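You operate a simulated robot arm through the tools that you are given. There is no shell and no other tool. Be economical: measure what you need, move in short steps, check, and stop when the job is done.

You are at the controls of a simulated robot arm. One attempt, no reset.

JOB
Fetch the relief valve from the top of the rework bench and stand it on the red base.

It is judged by the outcome, as a careful person would: the job done as asked, and still so three seconds after it is handed in. It fails if anything else is knocked over, pushed out of place, dropped, spilled or broken.

ROBOT AND FRAMES
A 6-joint arm with a two-finger parallel gripper, fixed in place. Base frame: the origin is at the foot of the arm, x ahead of it, y to its left, z up; the work surface is at about z = 0. Units: m, degrees, N and s.
With the tool pointing down near the work surface it reaches from about 0.16 to 0.42 m from the base axis. Its first joint turns from -66.0 to 66.0 degrees. Payload 1.57 kg.
The tool frame sits at the grasp point between the pads (the TCP): z along the fingers, y along the line on which they close. The tips reach 0.03 m beyond it. Largest opening 0.08 m; finger width 0.017, thickness 0.012; the body of the gripper, 0.04 by 0.082 m, starts 0.08 m behind the TCP.
Orientation is that of the tool frame in the base frame, as a unit quaternion [x, y, z, w]. With the fingers straight down and closing along the base's y, the tool's x points along the base's -x, its y along +y and its z along -z.

CONTROLS
- The arm moves only by the tool servo_tool. Its argument "rows" is a list of rows, each an object of numbers (a shift or turn left out is 0, a gripper value left out holds the last): "tx", "ty", "tz": the shift along the tool's x, y, z in units of 400 mm (1.0 is 400 mm); "wx", "wy", "wz": the turn, a rotation vector about the tool's x, y, z in units of 90 degrees (1.0 is 90 degrees); "grip": the finger opening in m, from 0 to 0.08. In form: [{"tx": .., "ty": .., "tz": .., "wx": .., "wy": .., "wz": .., "grip": ..}, ...]. A call has 1 to 8 rows; each row is the pose to reach, as a shift and turn from the pose commanded when the call began, along the tool's axes at that moment. A call with a number of a shift or a turn outside -1 to 1 is refused whole. Rows are played at 5 a second. More than 0.05 m and 8.6 degrees between two rows, or a gripper value outside its range, and nothing of the call is played. A pose out of reach is approached as far as the arm can. The call stops where the force on the tool passes 40 N (or 10 N more than at its start, if that is more) or the arm is blocked; 0.2 s more then pass. Each finger travels about 0.153 m/s and halts on what it meets, pressing with about 38 N; the grip force reading is that of the motor and also rises with nothing between the fingers. The clock runs only during rows and for 0.2 s after the last one: add rows that repeat a pose to give the fingers time. It gives the time, the measured TCP pose, the force on the tool (base axes), the opening and the grip force at its end, in the units of the frame above (readings bear some noise).
- Cameras (640 x 400 px; columns grow to the right, rows downward): "scene" is fixed at [0.069, -0.3495, 0.4187]; the picture's right is [0.58, -0.81, 0.00], its down [-0.51, -0.37, -0.78] and it looks along [0.63, 0.45, -0.63] (base axes); focal length 298 px, centre (320, 200). "wrist" rides on the gripper at [0.072, -0.007, -0.122] in the tool frame; the picture's right is [0.09, 1.00, 0.00], its down [-0.84, 0.08, -0.54] and it looks along [-0.54, 0.05, 0.84] (tool axes); focal length 238 px, centre (320, 200). There is no depth. A picture from a camera that has moved, and an enlarged one, comes with that camera's place and axes in the base frame and with its lens.
- camera(camera): a new picture of that camera. No time passes.
- inspect(camera, box): a new picture of the part [left, top, right, bottom] of that camera's present view, enlarged. No time passes.
- finish_job(): hands the job in; it is judged then, once.

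Work in short steps. Places have to be worked out from the pictures, the camera data and where the tool is seen: move nearer, look again, correct. Check each grasp and each placing, and mend what went wrong. You have 90 turns and 36 pictures in all, those below and enlarged ones among them. Open the gripper and draw the arm clear of the work before you hand the job in, unless the task says otherwise; then end with one line.

The tools are called after "Request:" as a command line: name --argument value ..., lists and objects as JSON in quotes. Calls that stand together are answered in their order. servo_tool: Moves the arm, as the interface text tells. Its arguments: {"type":"object","properties":{"rows":{"type":"array","items":{"type":"object","properties":{"tx":{"type":"number"},"ty":{"type":"number"},"tz":{"type":"number"},"wx":{"type":"number"},"wy":{"type":"number"},"wz":{"type":"number"},"grip":{"type":"number"}}}}},"required":["rows"]} The other tools are called the same way: camera (camera) takes a picture; inspect (camera, box) takes an enlarged picture of a part of a camera's view; finish_job () hands the job in.

At the start:

```text
t: 0.0
position: [0.298, 0.0171, 0.2079]
ee_rot: [0.001, 1.0, 0.0, 0.0]
contact_force: [-0.3, 0.2, 0.9]
gripper_width: 0.0801
gripper_force: 0.0
```

scene: 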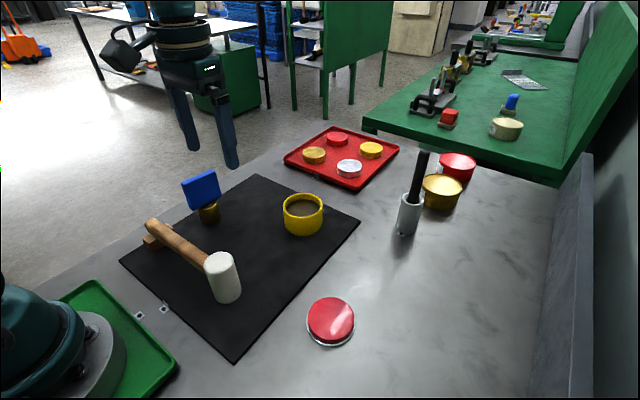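
wrist: 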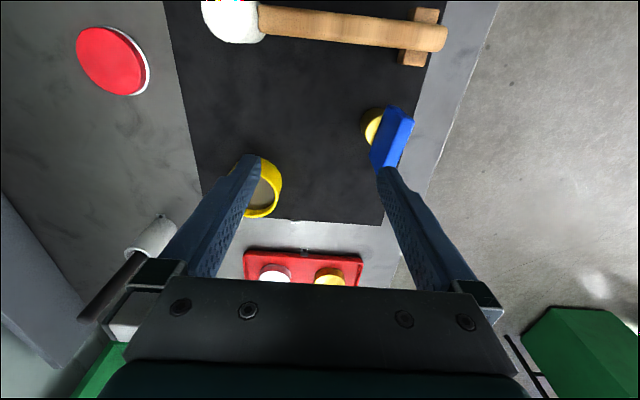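

I'll take a closer look at the candidate objects: the blue-headed brass part and the red disks.

Request:
inspect --camera "scene" --box '[120, 150, 360, 300]'

Request:
inspect --camera "scene" --box '[280, 120, 520, 350]'

```text
2.67 times, centred on (240, 225) of scene
camera zoom: at [0.069, -0.3495, 0.4187], right [0.58, -0.81, 0.0], down [-0.51, -0.37, -0.78], along [0.63, 0.45, -0.63], focal length 794 px, centre (533, 133)
```

zoom: 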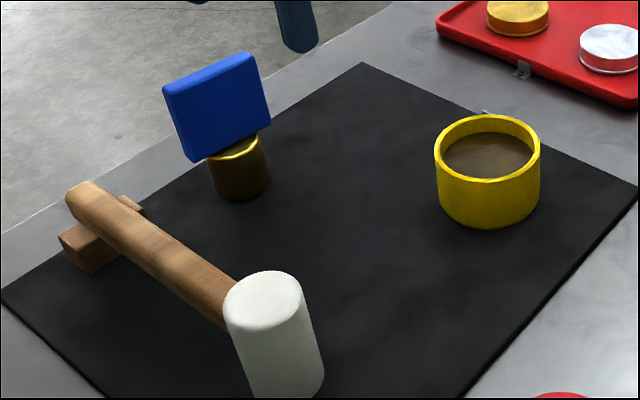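

```text
1.74 times, centred on (400, 235) of scene
camera zoom: at [0.069, -0.3495, 0.4187], right [0.58, -0.81, 0.0], down [-0.51, -0.37, -0.78], along [0.63, 0.45, -0.63], focal length 518 px, centre (181, 139)
```

zoom: 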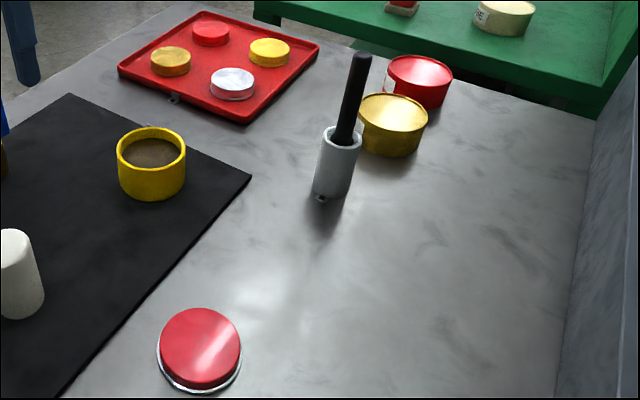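

The valve appears to be near (0.30, 0.085) and the red base near (0.26, -0.235). Next I look closer through the wrist camera to get the plate's orientation.

Request:
inspect --camera "wrist" --box '[320, 80, 480, 180]'

Request:
inspect --camera "scene" --box '[160, 160, 256, 232]'

```text
4.00 times, centred on (400, 130) of wrist
camera zoom: at [0.2259, 0.0099, 0.3286], right [-0.09, 1.0, 0.0], down [0.84, 0.08, 0.54], along [0.54, 0.05, -0.84], focal length 953 px, centre (0, 480)
```

zoom: 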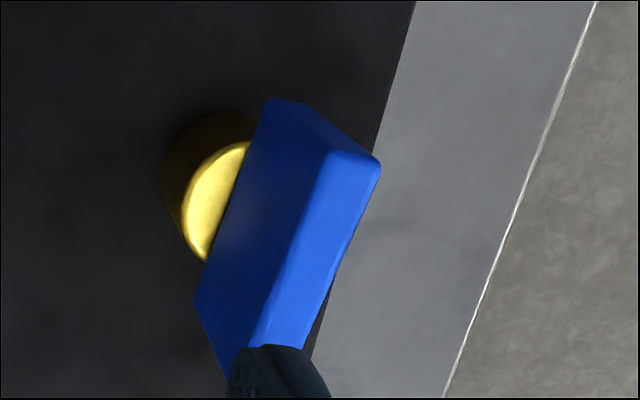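

```text
5.56 times, centred on (208, 196) of scene
camera zoom: at [0.069, -0.3495, 0.4187], right [0.58, -0.81, 0.0], down [-0.51, -0.37, -0.78], along [0.63, 0.45, -0.63], focal length 1653 px, centre (942, 222)
```

zoom: 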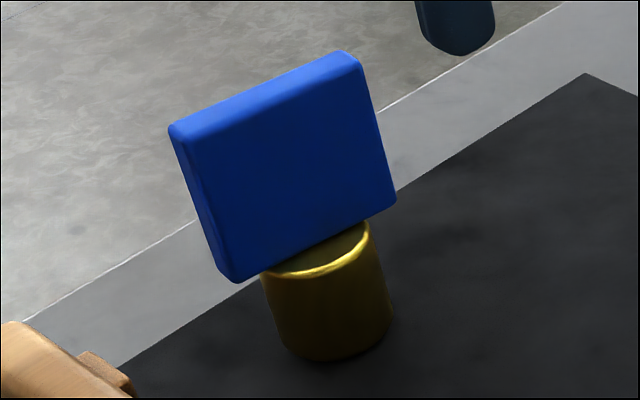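

I read the plate as about 58 x 13 x 68 mm. Its centre is near (0.30, 0.087), its top at z≈0.118, and its long side runs along x, turned about -9°. I'll move above it at the current height and check the alignment.

Request:
servo_tool --rows '[{"ty": 0.06, "wz": 0.03, "grip": 0.08}, {"ty": 0.12, "wz": 0.07}, {"ty": 0.175, "wz": 0.1}, {"ty": 0.175, "wz": 0.1}]'

Request:
camera --camera "wrist"

Request:
inspect --camera "scene" --box '[120, 80, 312, 240]'

```text
t: 1.0
position: [0.2974, 0.0866, 0.2091]
ee_rot: [0.079, 0.997, -0.001, 0.0]
contact_force: [0.4, 0.2, 1.0]
gripper_width: 0.08
gripper_force: 0.1
```

```text
29 pictures are left
camera wrist: at [0.2261, 0.0916, 0.3288], right [0.07, 1.0, 0.0], down [0.84, -0.06, 0.54], along [0.54, -0.04, -0.84], focal length 238 px, centre (320, 200)
```

wrist: 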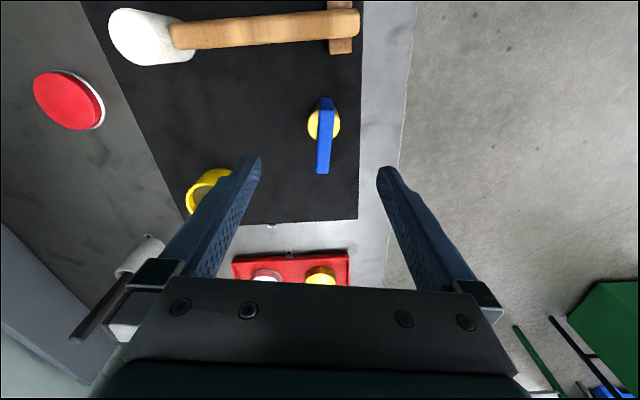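

```text
2.50 times, centred on (216, 160) of scene
camera zoom: at [0.069, -0.3495, 0.4187], right [0.58, -0.81, 0.0], down [-0.51, -0.37, -0.78], along [0.63, 0.45, -0.63], focal length 744 px, centre (580, 300)
```

zoom: 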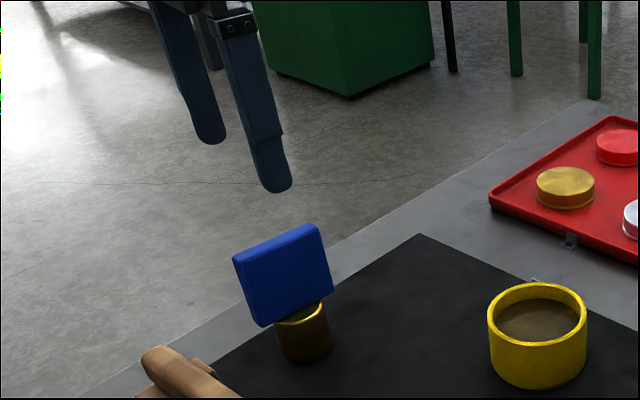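

Request:
inspect --camera "wrist" --box '[272, 80, 372, 190]'

```text
3.64 times, centred on (322, 135) of wrist
camera zoom: at [0.2261, 0.0916, 0.3288], right [0.07, 1.0, 0.0], down [0.84, -0.06, 0.54], along [0.54, -0.04, -0.84], focal length 867 px, centre (313, 436)
```

zoom: 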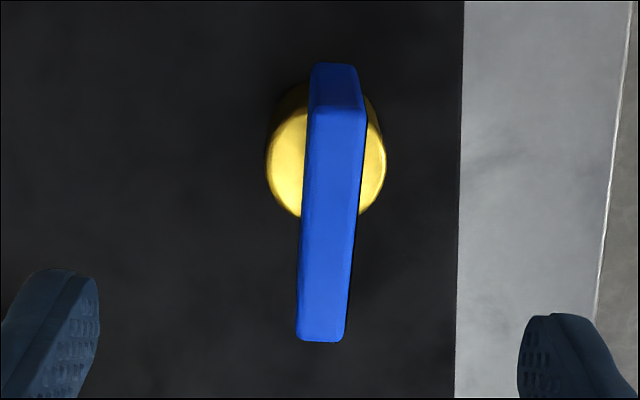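

The view puts the plate centre at about (0.301, 0.090) with a yaw of about -8.5°, so the tool is well aligned. I descend to TCP z≈0.09 and then close.

Request:
servo_tool --rows '[{"tx": -0.0076, "ty": 0.0098, "tz": 0.06}, {"tx": -0.0076, "ty": 0.0098, "tz": 0.12}, {"tx": -0.0076, "ty": 0.0098, "tz": 0.18}, {"tx": -0.0076, "ty": 0.0098, "tz": 0.24}, {"tx": -0.0076, "ty": 0.0098, "tz": 0.28}, {"tx": -0.0076, "ty": 0.0098, "tz": 0.295}, {"tx": -0.0076, "ty": 0.0098, "tz": 0.295}]'

Request:
camera --camera "wrist"

Request:
inspect --camera "scene" --box '[120, 100, 312, 240]'

```text
t: 2.6
position: [0.3016, 0.0885, 0.089]
ee_rot: [0.079, 0.997, -0.001, 0.0]
contact_force: [0.1, -0.4, 0.5]
gripper_width: 0.0799
gripper_force: 0.1
```

```text
26 pictures are left
camera wrist: at [0.2295, 0.0943, 0.2099], right [0.07, 1.0, 0.0], down [0.84, -0.05, 0.54], along [0.54, -0.04, -0.84], focal length 238 px, centre (320, 200)
```

wrist: 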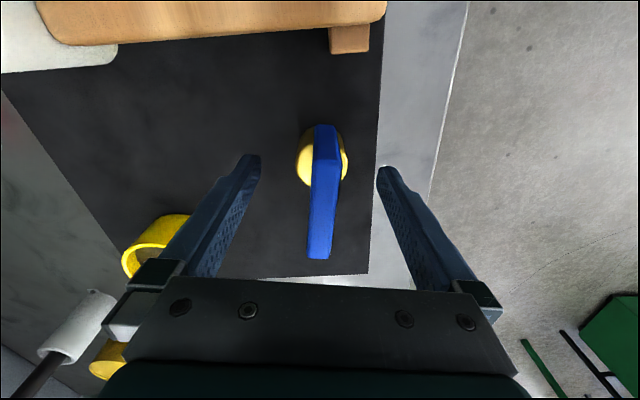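

```text
2.86 times, centred on (216, 170) of scene
camera zoom: at [0.069, -0.3495, 0.4187], right [0.58, -0.81, 0.0], down [-0.51, -0.37, -0.78], along [0.63, 0.45, -0.63], focal length 850 px, centre (617, 286)
```

zoom: 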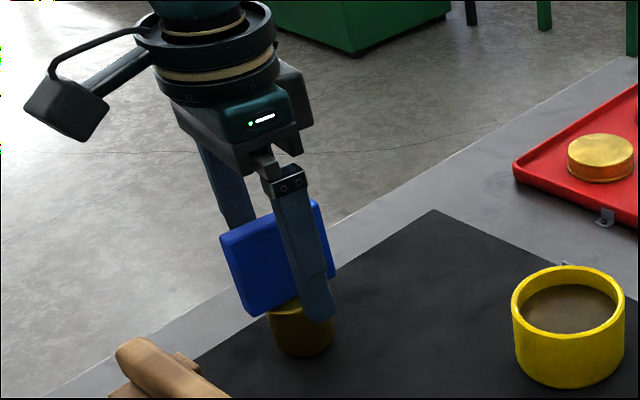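

The fingers straddle the plate and are centred, so I close the gripper.

Request:
servo_tool --rows '[{"grip": 0.03}, {"grip": 0.018}, {"grip": 0.0}, {"grip": 0.0}, {"grip": 0.0}]'

Request:
inspect --camera "scene" --box '[120, 100, 312, 240]'

```text
t: 3.8
position: [0.3018, 0.0891, 0.0892]
ee_rot: [0.079, 0.997, 0.001, -0.001]
contact_force: [1.1, 7.5, 0.2]
gripper_width: 0.0137
gripper_force: 30.3
```

```text
2.86 times, centred on (216, 170) of scene
camera zoom: at [0.069, -0.3495, 0.4187], right [0.58, -0.81, 0.0], down [-0.51, -0.37, -0.78], along [0.63, 0.45, -0.63], focal length 850 px, centre (617, 286)
```

zoom: 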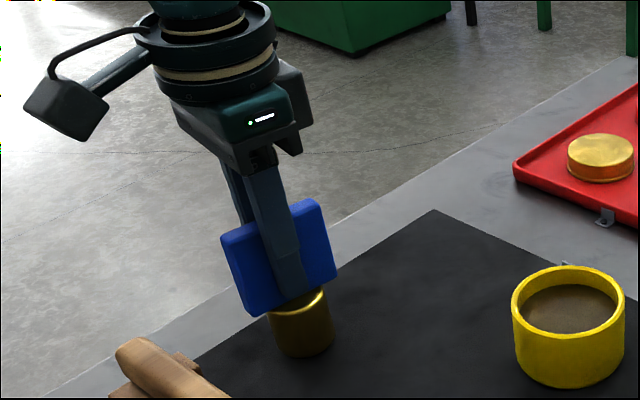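

The plate is held at a width of 13.7 mm. I lift it slowly and check.

Request:
servo_tool --rows '[{"tz": -0.02, "grip": 0.0}, {"tz": -0.05}, {"tz": -0.09}, {"tz": -0.14}, {"tz": -0.19}, {"tz": -0.22}, {"tz": -0.22}]'

Request:
camera --camera "scene"

Request:
camera --camera "wrist"

```text
t: 5.4
position: [0.3019, 0.0883, 0.1789]
ee_rot: [0.078, 0.997, 0.0, 0.0]
contact_force: [0.1, 0.5, -10.8]
gripper_width: 0.0138
gripper_force: 30.3
```

```text
23 pictures are left
```

scene: 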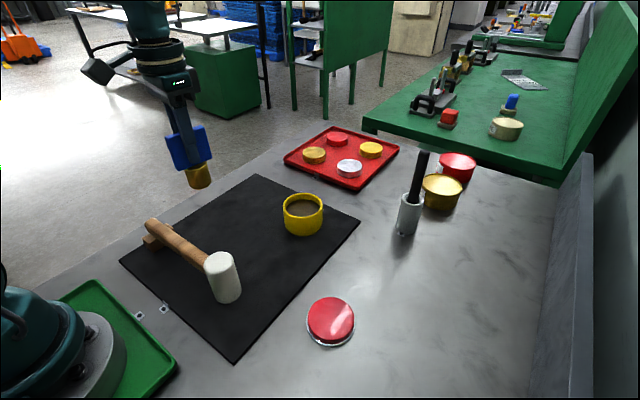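

```text
22 pictures are left
camera wrist: at [0.2301, 0.0946, 0.299], right [0.07, 1.0, 0.0], down [0.84, -0.05, 0.54], along [0.54, -0.04, -0.84], focal length 238 px, centre (320, 200)
```

wrist: 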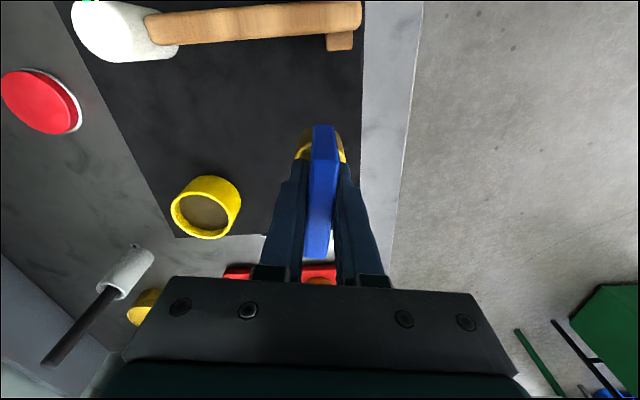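

The valve is lifted and hangs straight, at about 11 N. I zoom in on the red base to get its position and height.

Request:
inspect --camera "scene" --box '[290, 280, 370, 360]'

Request:
inspect --camera "wrist" --box '[0, 50, 120, 150]'

```text
5.00 times, centred on (330, 320) of scene
camera zoom: at [0.069, -0.3495, 0.4187], right [0.58, -0.81, 0.0], down [-0.51, -0.37, -0.78], along [0.63, 0.45, -0.63], focal length 1488 px, centre (270, -400)
```

zoom: 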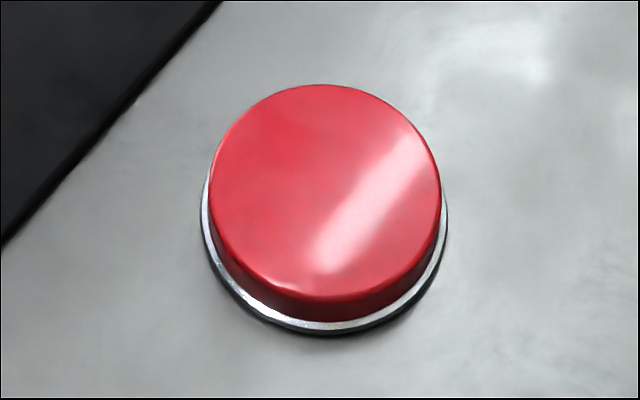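

```text
4.00 times, centred on (60, 100) of wrist
camera zoom: at [0.2301, 0.0946, 0.299], right [0.07, 1.0, 0.0], down [0.84, -0.05, 0.54], along [0.54, -0.04, -0.84], focal length 953 px, centre (1360, 600)
```

zoom: 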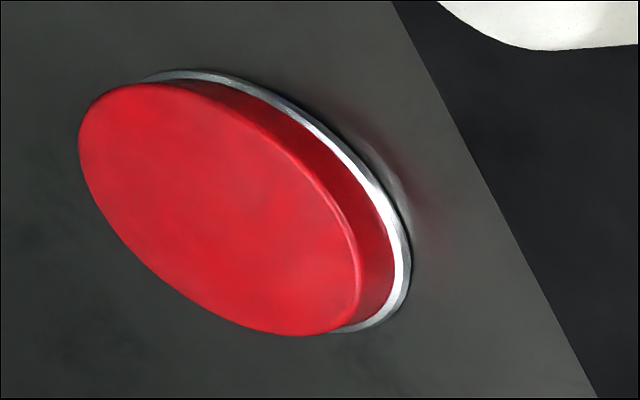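

The red base centre is at about (0.262, -0.232), its top at z≈0.015 and its diameter about 67 mm. I carry the valve the first half of the way, turning slightly with the arm.

Request:
servo_tool --rows '[{"ty": -0.025, "tz": -0.03, "wz": 0.02, "grip": 0.0}, {"ty": -0.075, "tz": -0.05, "wz": 0.05}, {"tx": -0.004, "ty": -0.135, "tz": -0.05, "wz": 0.08}, {"tx": -0.007, "ty": -0.2, "tz": -0.05, "wz": 0.11}, {"tx": -0.009, "ty": -0.265, "tz": -0.05, "wz": 0.14}, {"tx": -0.011, "ty": -0.33, "tz": -0.05, "wz": 0.17}, {"tx": -0.013, "ty": -0.38, "tz": -0.05, "wz": 0.19}, {"tx": -0.013, "ty": -0.403, "tz": -0.05, "wz": 0.2}]'

```text
t: 7.2
position: [0.282, -0.0715, 0.1978]
ee_rot: [0.233, 0.972, 0.0, 0.001]
contact_force: [0.2, -0.1, -10.0]
gripper_width: 0.0138
gripper_force: 30.7
```

The valve is still held and the position is as planned. I continue to above the base.

Request:
servo_tool --rows '[{"tx": -0.009, "ty": -0.025, "wz": 0.02, "grip": 0.0}, {"tx": -0.027, "ty": -0.075, "wz": 0.05}, {"tx": -0.049, "ty": -0.135, "wz": 0.08}, {"tx": -0.071, "ty": -0.195, "wz": 0.11}, {"tx": -0.093, "ty": -0.255, "wz": 0.14}, {"tx": -0.115, "ty": -0.315, "wz": 0.17}, {"tx": -0.131, "ty": -0.36, "wz": 0.19}, {"tx": -0.138, "ty": -0.38, "wz": 0.2}]'

Request:
camera --camera "scene"

Request:
camera --camera "wrist"

```text
t: 9.0
position: [0.2625, -0.2317, 0.1985]
ee_rot: [0.383, 0.924, 0.0, -0.001]
contact_force: [0.1, -0.2, -10.0]
gripper_width: 0.014
gripper_force: 30.5
```

```text
19 pictures are left
```

scene: 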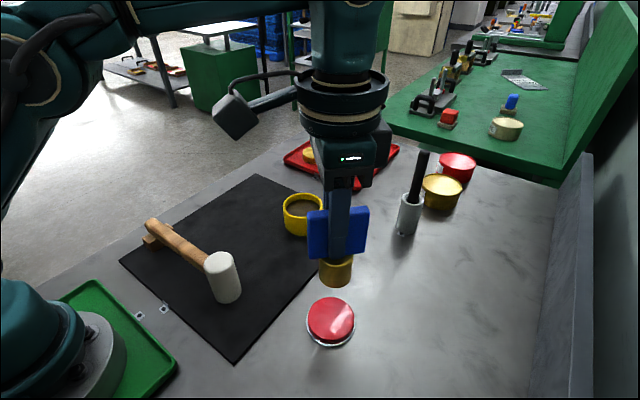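

```text
18 pictures are left
camera wrist: at [0.2062, -0.1849, 0.3186], right [0.64, 0.77, 0.0], down [0.65, -0.54, 0.54], along [0.42, -0.35, -0.84], focal length 238 px, centre (320, 200)
```

wrist: 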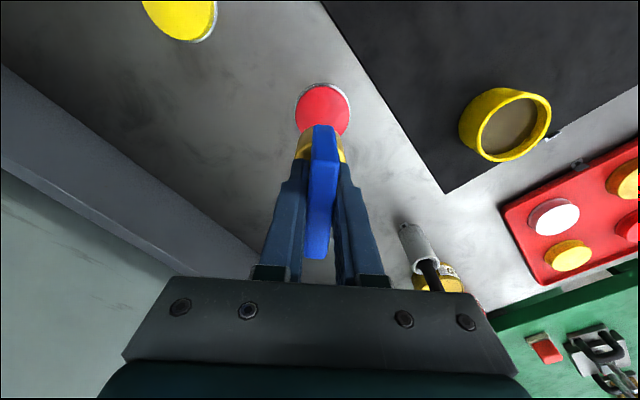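

The valve is above the base. I lower it partway and check the alignment in both views.

Request:
servo_tool --rows '[{"tz": 0.04, "grip": 0.0}, {"tz": 0.09}, {"tz": 0.13}, {"tz": 0.16}, {"tz": 0.175}, {"tz": 0.175}]'

Request:
inspect --camera "scene" --box '[280, 240, 400, 360]'

Request:
inspect --camera "wrist" --box '[260, 60, 400, 180]'

```text
t: 10.4
position: [0.2619, -0.2311, 0.1288]
ee_rot: [0.383, 0.924, 0.001, 0.0]
contact_force: [0.4, 1.2, -9.3]
gripper_width: 0.0138
gripper_force: 30.0
```

```text
3.33 times, centred on (340, 300) of scene
camera zoom: at [0.069, -0.3496, 0.4187], right [0.58, -0.81, 0.0], down [-0.51, -0.37, -0.78], along [0.63, 0.45, -0.63], focal length 992 px, centre (253, -133)
```

zoom: 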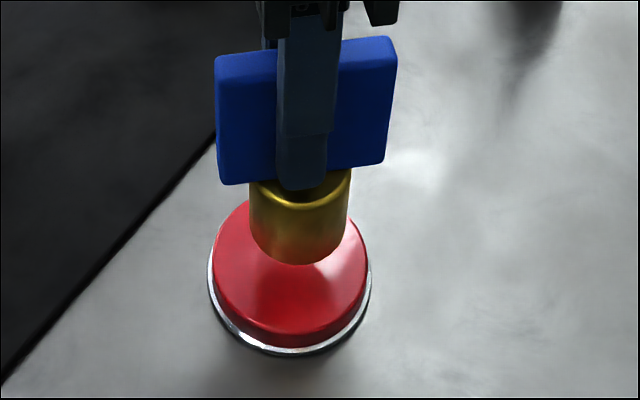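

```text
3.33 times, centred on (330, 120) of wrist
camera zoom: at [0.2063, -0.1844, 0.2485], right [0.64, 0.77, 0.0], down [0.65, -0.54, 0.54], along [0.42, -0.35, -0.84], focal length 794 px, centre (287, 467)
```

zoom: 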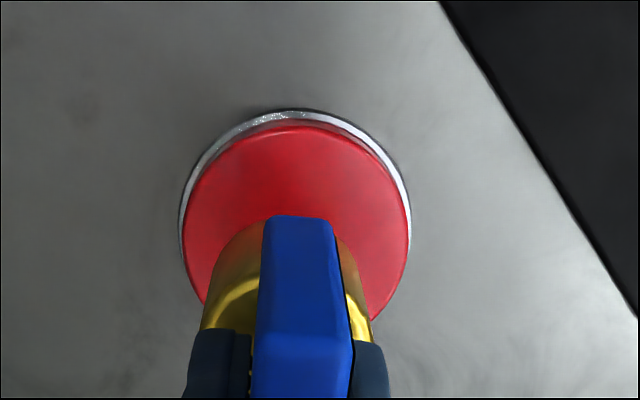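

The scene and wrist views together suggest the valve sits about 4 to 6 mm off toward -y. I nudge it +4 mm in y and lower it to just above the base.

Request:
servo_tool --rows '[{"tx": 0.007, "ty": 0.007, "tz": 0.01, "grip": 0.0}, {"tx": 0.007, "ty": 0.007, "tz": 0.03}, {"tx": 0.007, "ty": 0.007, "tz": 0.045}, {"tx": 0.007, "ty": 0.007, "tz": 0.045}]'

Request:
inspect --camera "scene" --box '[280, 240, 400, 360]'

Request:
inspect --camera "wrist" --box '[260, 60, 400, 180]'

```text
t: 11.4
position: [0.2621, -0.2264, 0.11]
ee_rot: [0.382, 0.924, 0.0, 0.0]
contact_force: [-0.1, 0.8, -9.6]
gripper_width: 0.0138
gripper_force: 29.6
```

```text
3.33 times, centred on (340, 300) of scene
camera zoom: at [0.069, -0.3496, 0.4187], right [0.58, -0.81, 0.0], down [-0.51, -0.37, -0.78], along [0.63, 0.45, -0.63], focal length 992 px, centre (253, -133)
```

zoom: 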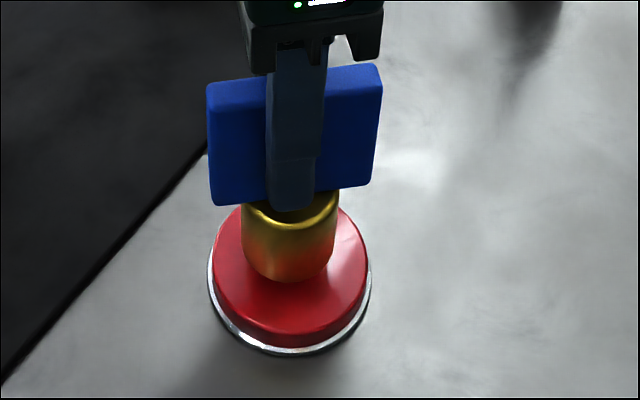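

```text
3.33 times, centred on (330, 120) of wrist
camera zoom: at [0.2063, -0.1801, 0.2306], right [0.64, 0.77, 0.0], down [0.65, -0.54, 0.54], along [0.42, -0.35, -0.84], focal length 794 px, centre (287, 467)
```

zoom: 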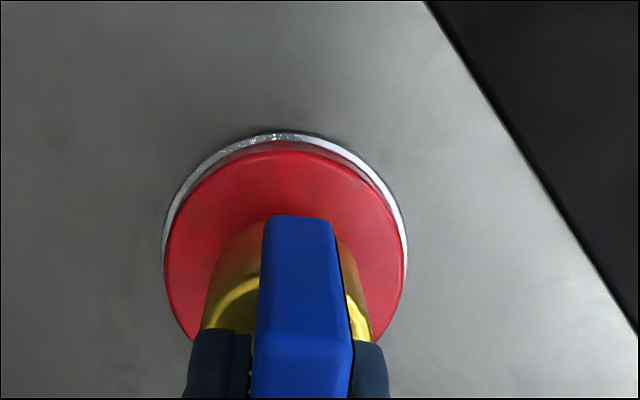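

Only a few mm gap remains and the residual offset is about 3 mm in y. I correct it and go down in 1 mm steps while watching the force.

Request:
servo_tool --rows '[{"tx": 0.005, "ty": 0.005, "tz": 0.0, "grip": 0.0}, {"tx": 0.005, "ty": 0.005, "tz": 0.003}, {"tx": 0.005, "ty": 0.005, "tz": 0.006}, {"tx": 0.005, "ty": 0.005, "tz": 0.009}, {"tx": 0.005, "ty": 0.005, "tz": 0.009}]'

```text
t: 12.6
position: [0.2619, -0.2251, 0.1068]
ee_rot: [0.382, 0.924, 0.001, 0.0]
contact_force: [0.5, 0.2, -9.7]
gripper_width: 0.0134
gripper_force: 30.3
```

No contact yet, so I lower it further.

Request:
servo_tool --rows '[{"tz": 0.002}, {"tz": 0.004}, {"tz": 0.006}, {"tz": 0.006}]'

```text
t: 13.6
position: [0.2617, -0.2238, 0.1046]
ee_rot: [0.383, 0.924, 0.0, -0.001]
contact_force: [0.5, 0.9, -10.6]
gripper_width: 0.0139
gripper_force: 30.3
```

Request:
servo_tool --rows '[{"tz": 0.0015}, {"tz": 0.003}, {"tz": 0.0045}, {"tz": 0.0045}]'

Request:
inspect --camera "scene" --box '[290, 260, 370, 350]'

```text
t: 14.6
position: [0.2614, -0.2235, 0.1021]
ee_rot: [0.383, 0.924, -0.001, 0.001]
contact_force: [0.1, -0.2, -9.9]
gripper_width: 0.0138
gripper_force: 30.5
```

```text
4.44 times, centred on (330, 305) of scene
camera zoom: at [0.069, -0.3496, 0.4187], right [0.58, -0.81, 0.0], down [-0.51, -0.37, -0.78], along [0.63, 0.45, -0.63], focal length 1323 px, centre (276, -267)
```

zoom: 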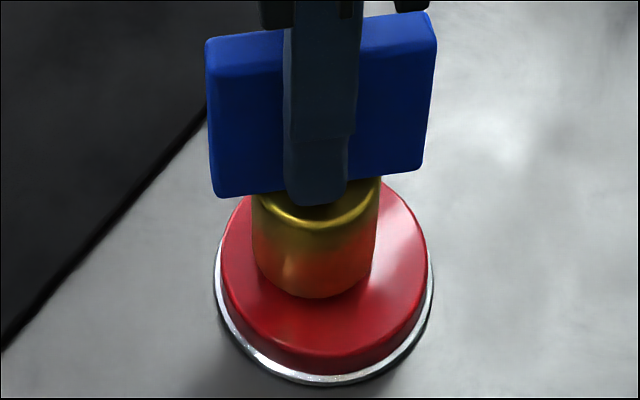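

Alignment is good, about 3 mm off centre at most. There's still no contact, so I keep going down with a small correction.

Request:
servo_tool --rows '[{"tx": -0.003, "ty": -0.003, "tz": 0.001}, {"tx": -0.003, "ty": -0.003, "tz": 0.003}, {"tx": -0.003, "ty": -0.003, "tz": 0.005}, {"tx": -0.003, "ty": -0.003, "tz": 0.005}]'

```text
t: 15.6
position: [0.2621, -0.2264, 0.0999]
ee_rot: [0.382, 0.924, 0.001, 0.0]
contact_force: [0.2, -0.1, -9.8]
gripper_width: 0.0136
gripper_force: 30.6
```

Request:
servo_tool --rows '[{"tz": 0.0015}, {"tz": 0.003}, {"tz": 0.005}, {"tz": 0.005}]'

```text
t: 16.6
position: [0.2612, -0.2263, 0.0989]
ee_rot: [0.382, 0.924, 0.0, 0.001]
contact_force: [-0.7, 2.0, 6.5]
gripper_width: 0.0139
gripper_force: 30.0
```

Contact is made: the force went from -9.8 to +6.5 N at z≈0.099. I check the pose before releasing.

Request:
inspect --camera "scene" --box '[280, 230, 380, 350]'

Request:
inspect --camera "wrist" --box '[260, 60, 400, 180]'

```text
3.33 times, centred on (330, 290) of scene
camera zoom: at [0.069, -0.3495, 0.4187], right [0.58, -0.81, 0.0], down [-0.51, -0.37, -0.78], along [0.63, 0.45, -0.63], focal length 992 px, centre (287, -100)
```

zoom: 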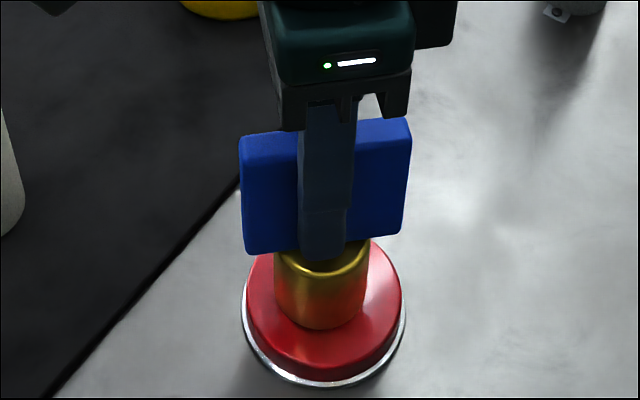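

```text
3.33 times, centred on (330, 120) of wrist
camera zoom: at [0.2058, -0.1795, 0.2194], right [0.64, 0.77, 0.0], down [0.65, -0.54, 0.54], along [0.42, -0.35, -0.84], focal length 794 px, centre (287, 467)
```

zoom: 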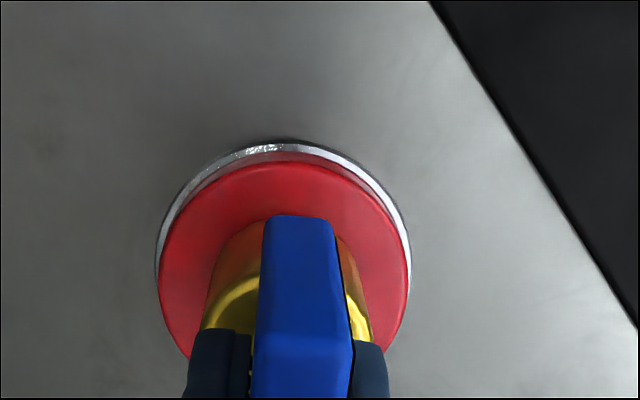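

It is centred and upright on the base, so I open the gripper gently.

Request:
servo_tool --rows '[{"grip": 0.014}, {"grip": 0.018}, {"grip": 0.028}, {"grip": 0.045}, {"grip": 0.06}, {"grip": 0.07}, {"grip": 0.07}]'

Request:
inspect --camera "scene" --box '[280, 230, 380, 350]'

Request:
camera --camera "wrist"

```text
t: 18.2
position: [0.2619, -0.2259, 0.0987]
ee_rot: [0.384, 0.924, 0.0, 0.0]
contact_force: [0.1, 0.8, -0.9]
gripper_width: 0.0698
gripper_force: 0.1
```

```text
3.33 times, centred on (330, 290) of scene
camera zoom: at [0.069, -0.3495, 0.4187], right [0.58, -0.81, 0.0], down [-0.51, -0.37, -0.78], along [0.63, 0.45, -0.63], focal length 992 px, centre (287, -100)
```

zoom: 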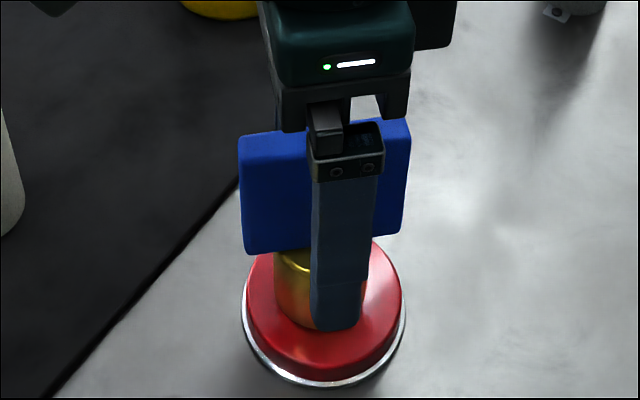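

```text
9 pictures are left
camera wrist: at [0.2058, -0.1794, 0.2189], right [0.64, 0.77, 0.0], down [0.65, -0.54, 0.54], along [0.42, -0.35, -0.84], focal length 238 px, centre (320, 200)
```

wrist: 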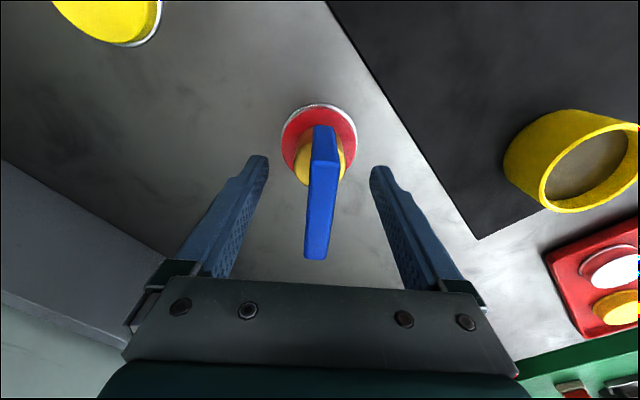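

The valve stands on its own. I retreat straight up.

Request:
servo_tool --rows '[{"tz": -0.03}, {"tz": -0.08}, {"tz": -0.14}, {"tz": -0.2}, {"tz": -0.26}, {"tz": -0.3}, {"tz": -0.3}]'

Request:
camera --camera "scene"

Request:
inspect --camera "scene" --box '[280, 230, 380, 350]'

```text
t: 19.8
position: [0.2609, -0.227, 0.2176]
ee_rot: [0.383, 0.924, 0.0, 0.0]
contact_force: [-1.0, -0.7, -0.4]
gripper_width: 0.0701
gripper_force: 0.1
```

```text
8 pictures are left
```

scene: 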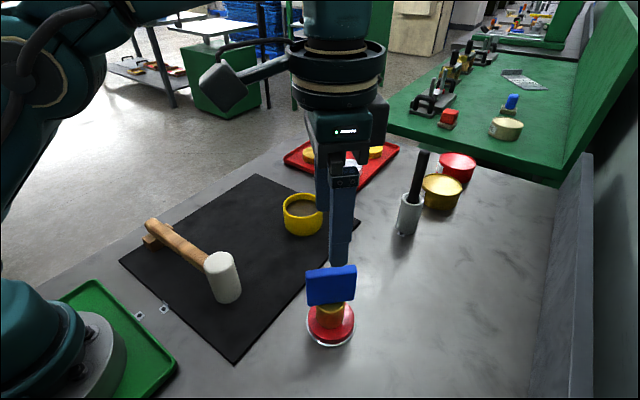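

```text
3.33 times, centred on (330, 290) of scene
camera zoom: at [0.069, -0.3495, 0.4187], right [0.58, -0.81, 0.0], down [-0.51, -0.37, -0.78], along [0.63, 0.45, -0.63], focal length 992 px, centre (287, -100)
```

zoom: 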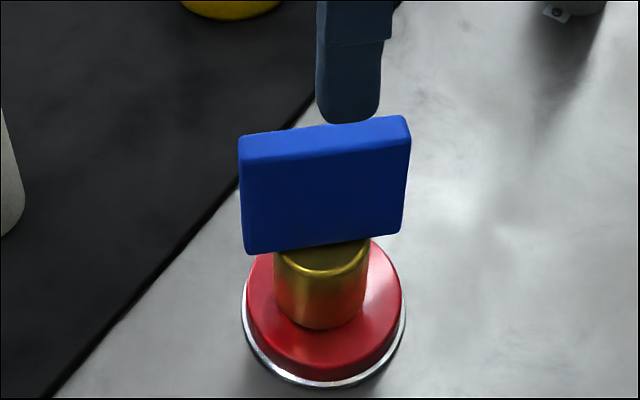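

The valve stands upright and centred on the red base. I draw the arm sideways, clear of the work.

Request:
servo_tool --rows '[{"tx": 0.03, "ty": 0.03}, {"tx": 0.08, "ty": 0.08}, {"tx": 0.13, "ty": 0.13}, {"tx": 0.18, "ty": 0.18}, {"tx": 0.2, "ty": 0.2}, {"tx": 0.2, "ty": 0.2}]'

Request:
camera --camera "scene"

```text
t: 21.2
position: [0.2611, -0.1128, 0.2174]
ee_rot: [0.383, 0.924, 0.0, 0.0]
contact_force: [-1.2, 0.0, -0.3]
gripper_width: 0.0701
gripper_force: 0.1
```

```text
6 pictures are left
```

scene: 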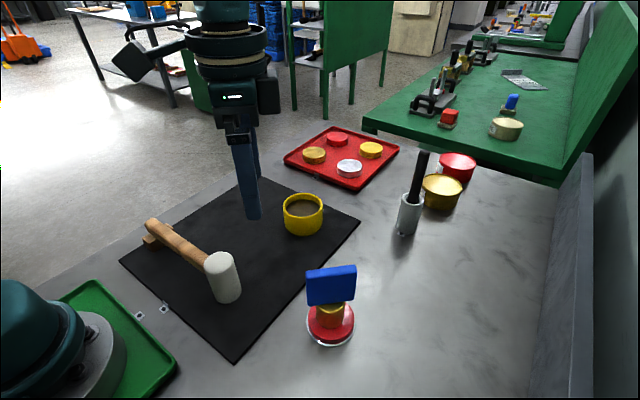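

The valve stands steady on the red base, nothing else has moved, and the arm is clear, so I hand the job in.

Request:
finish_job

```text
The job is handed in.
```

The relief valve is standing upright on the red base, the gripper is open and clear, and nothing else was moved.
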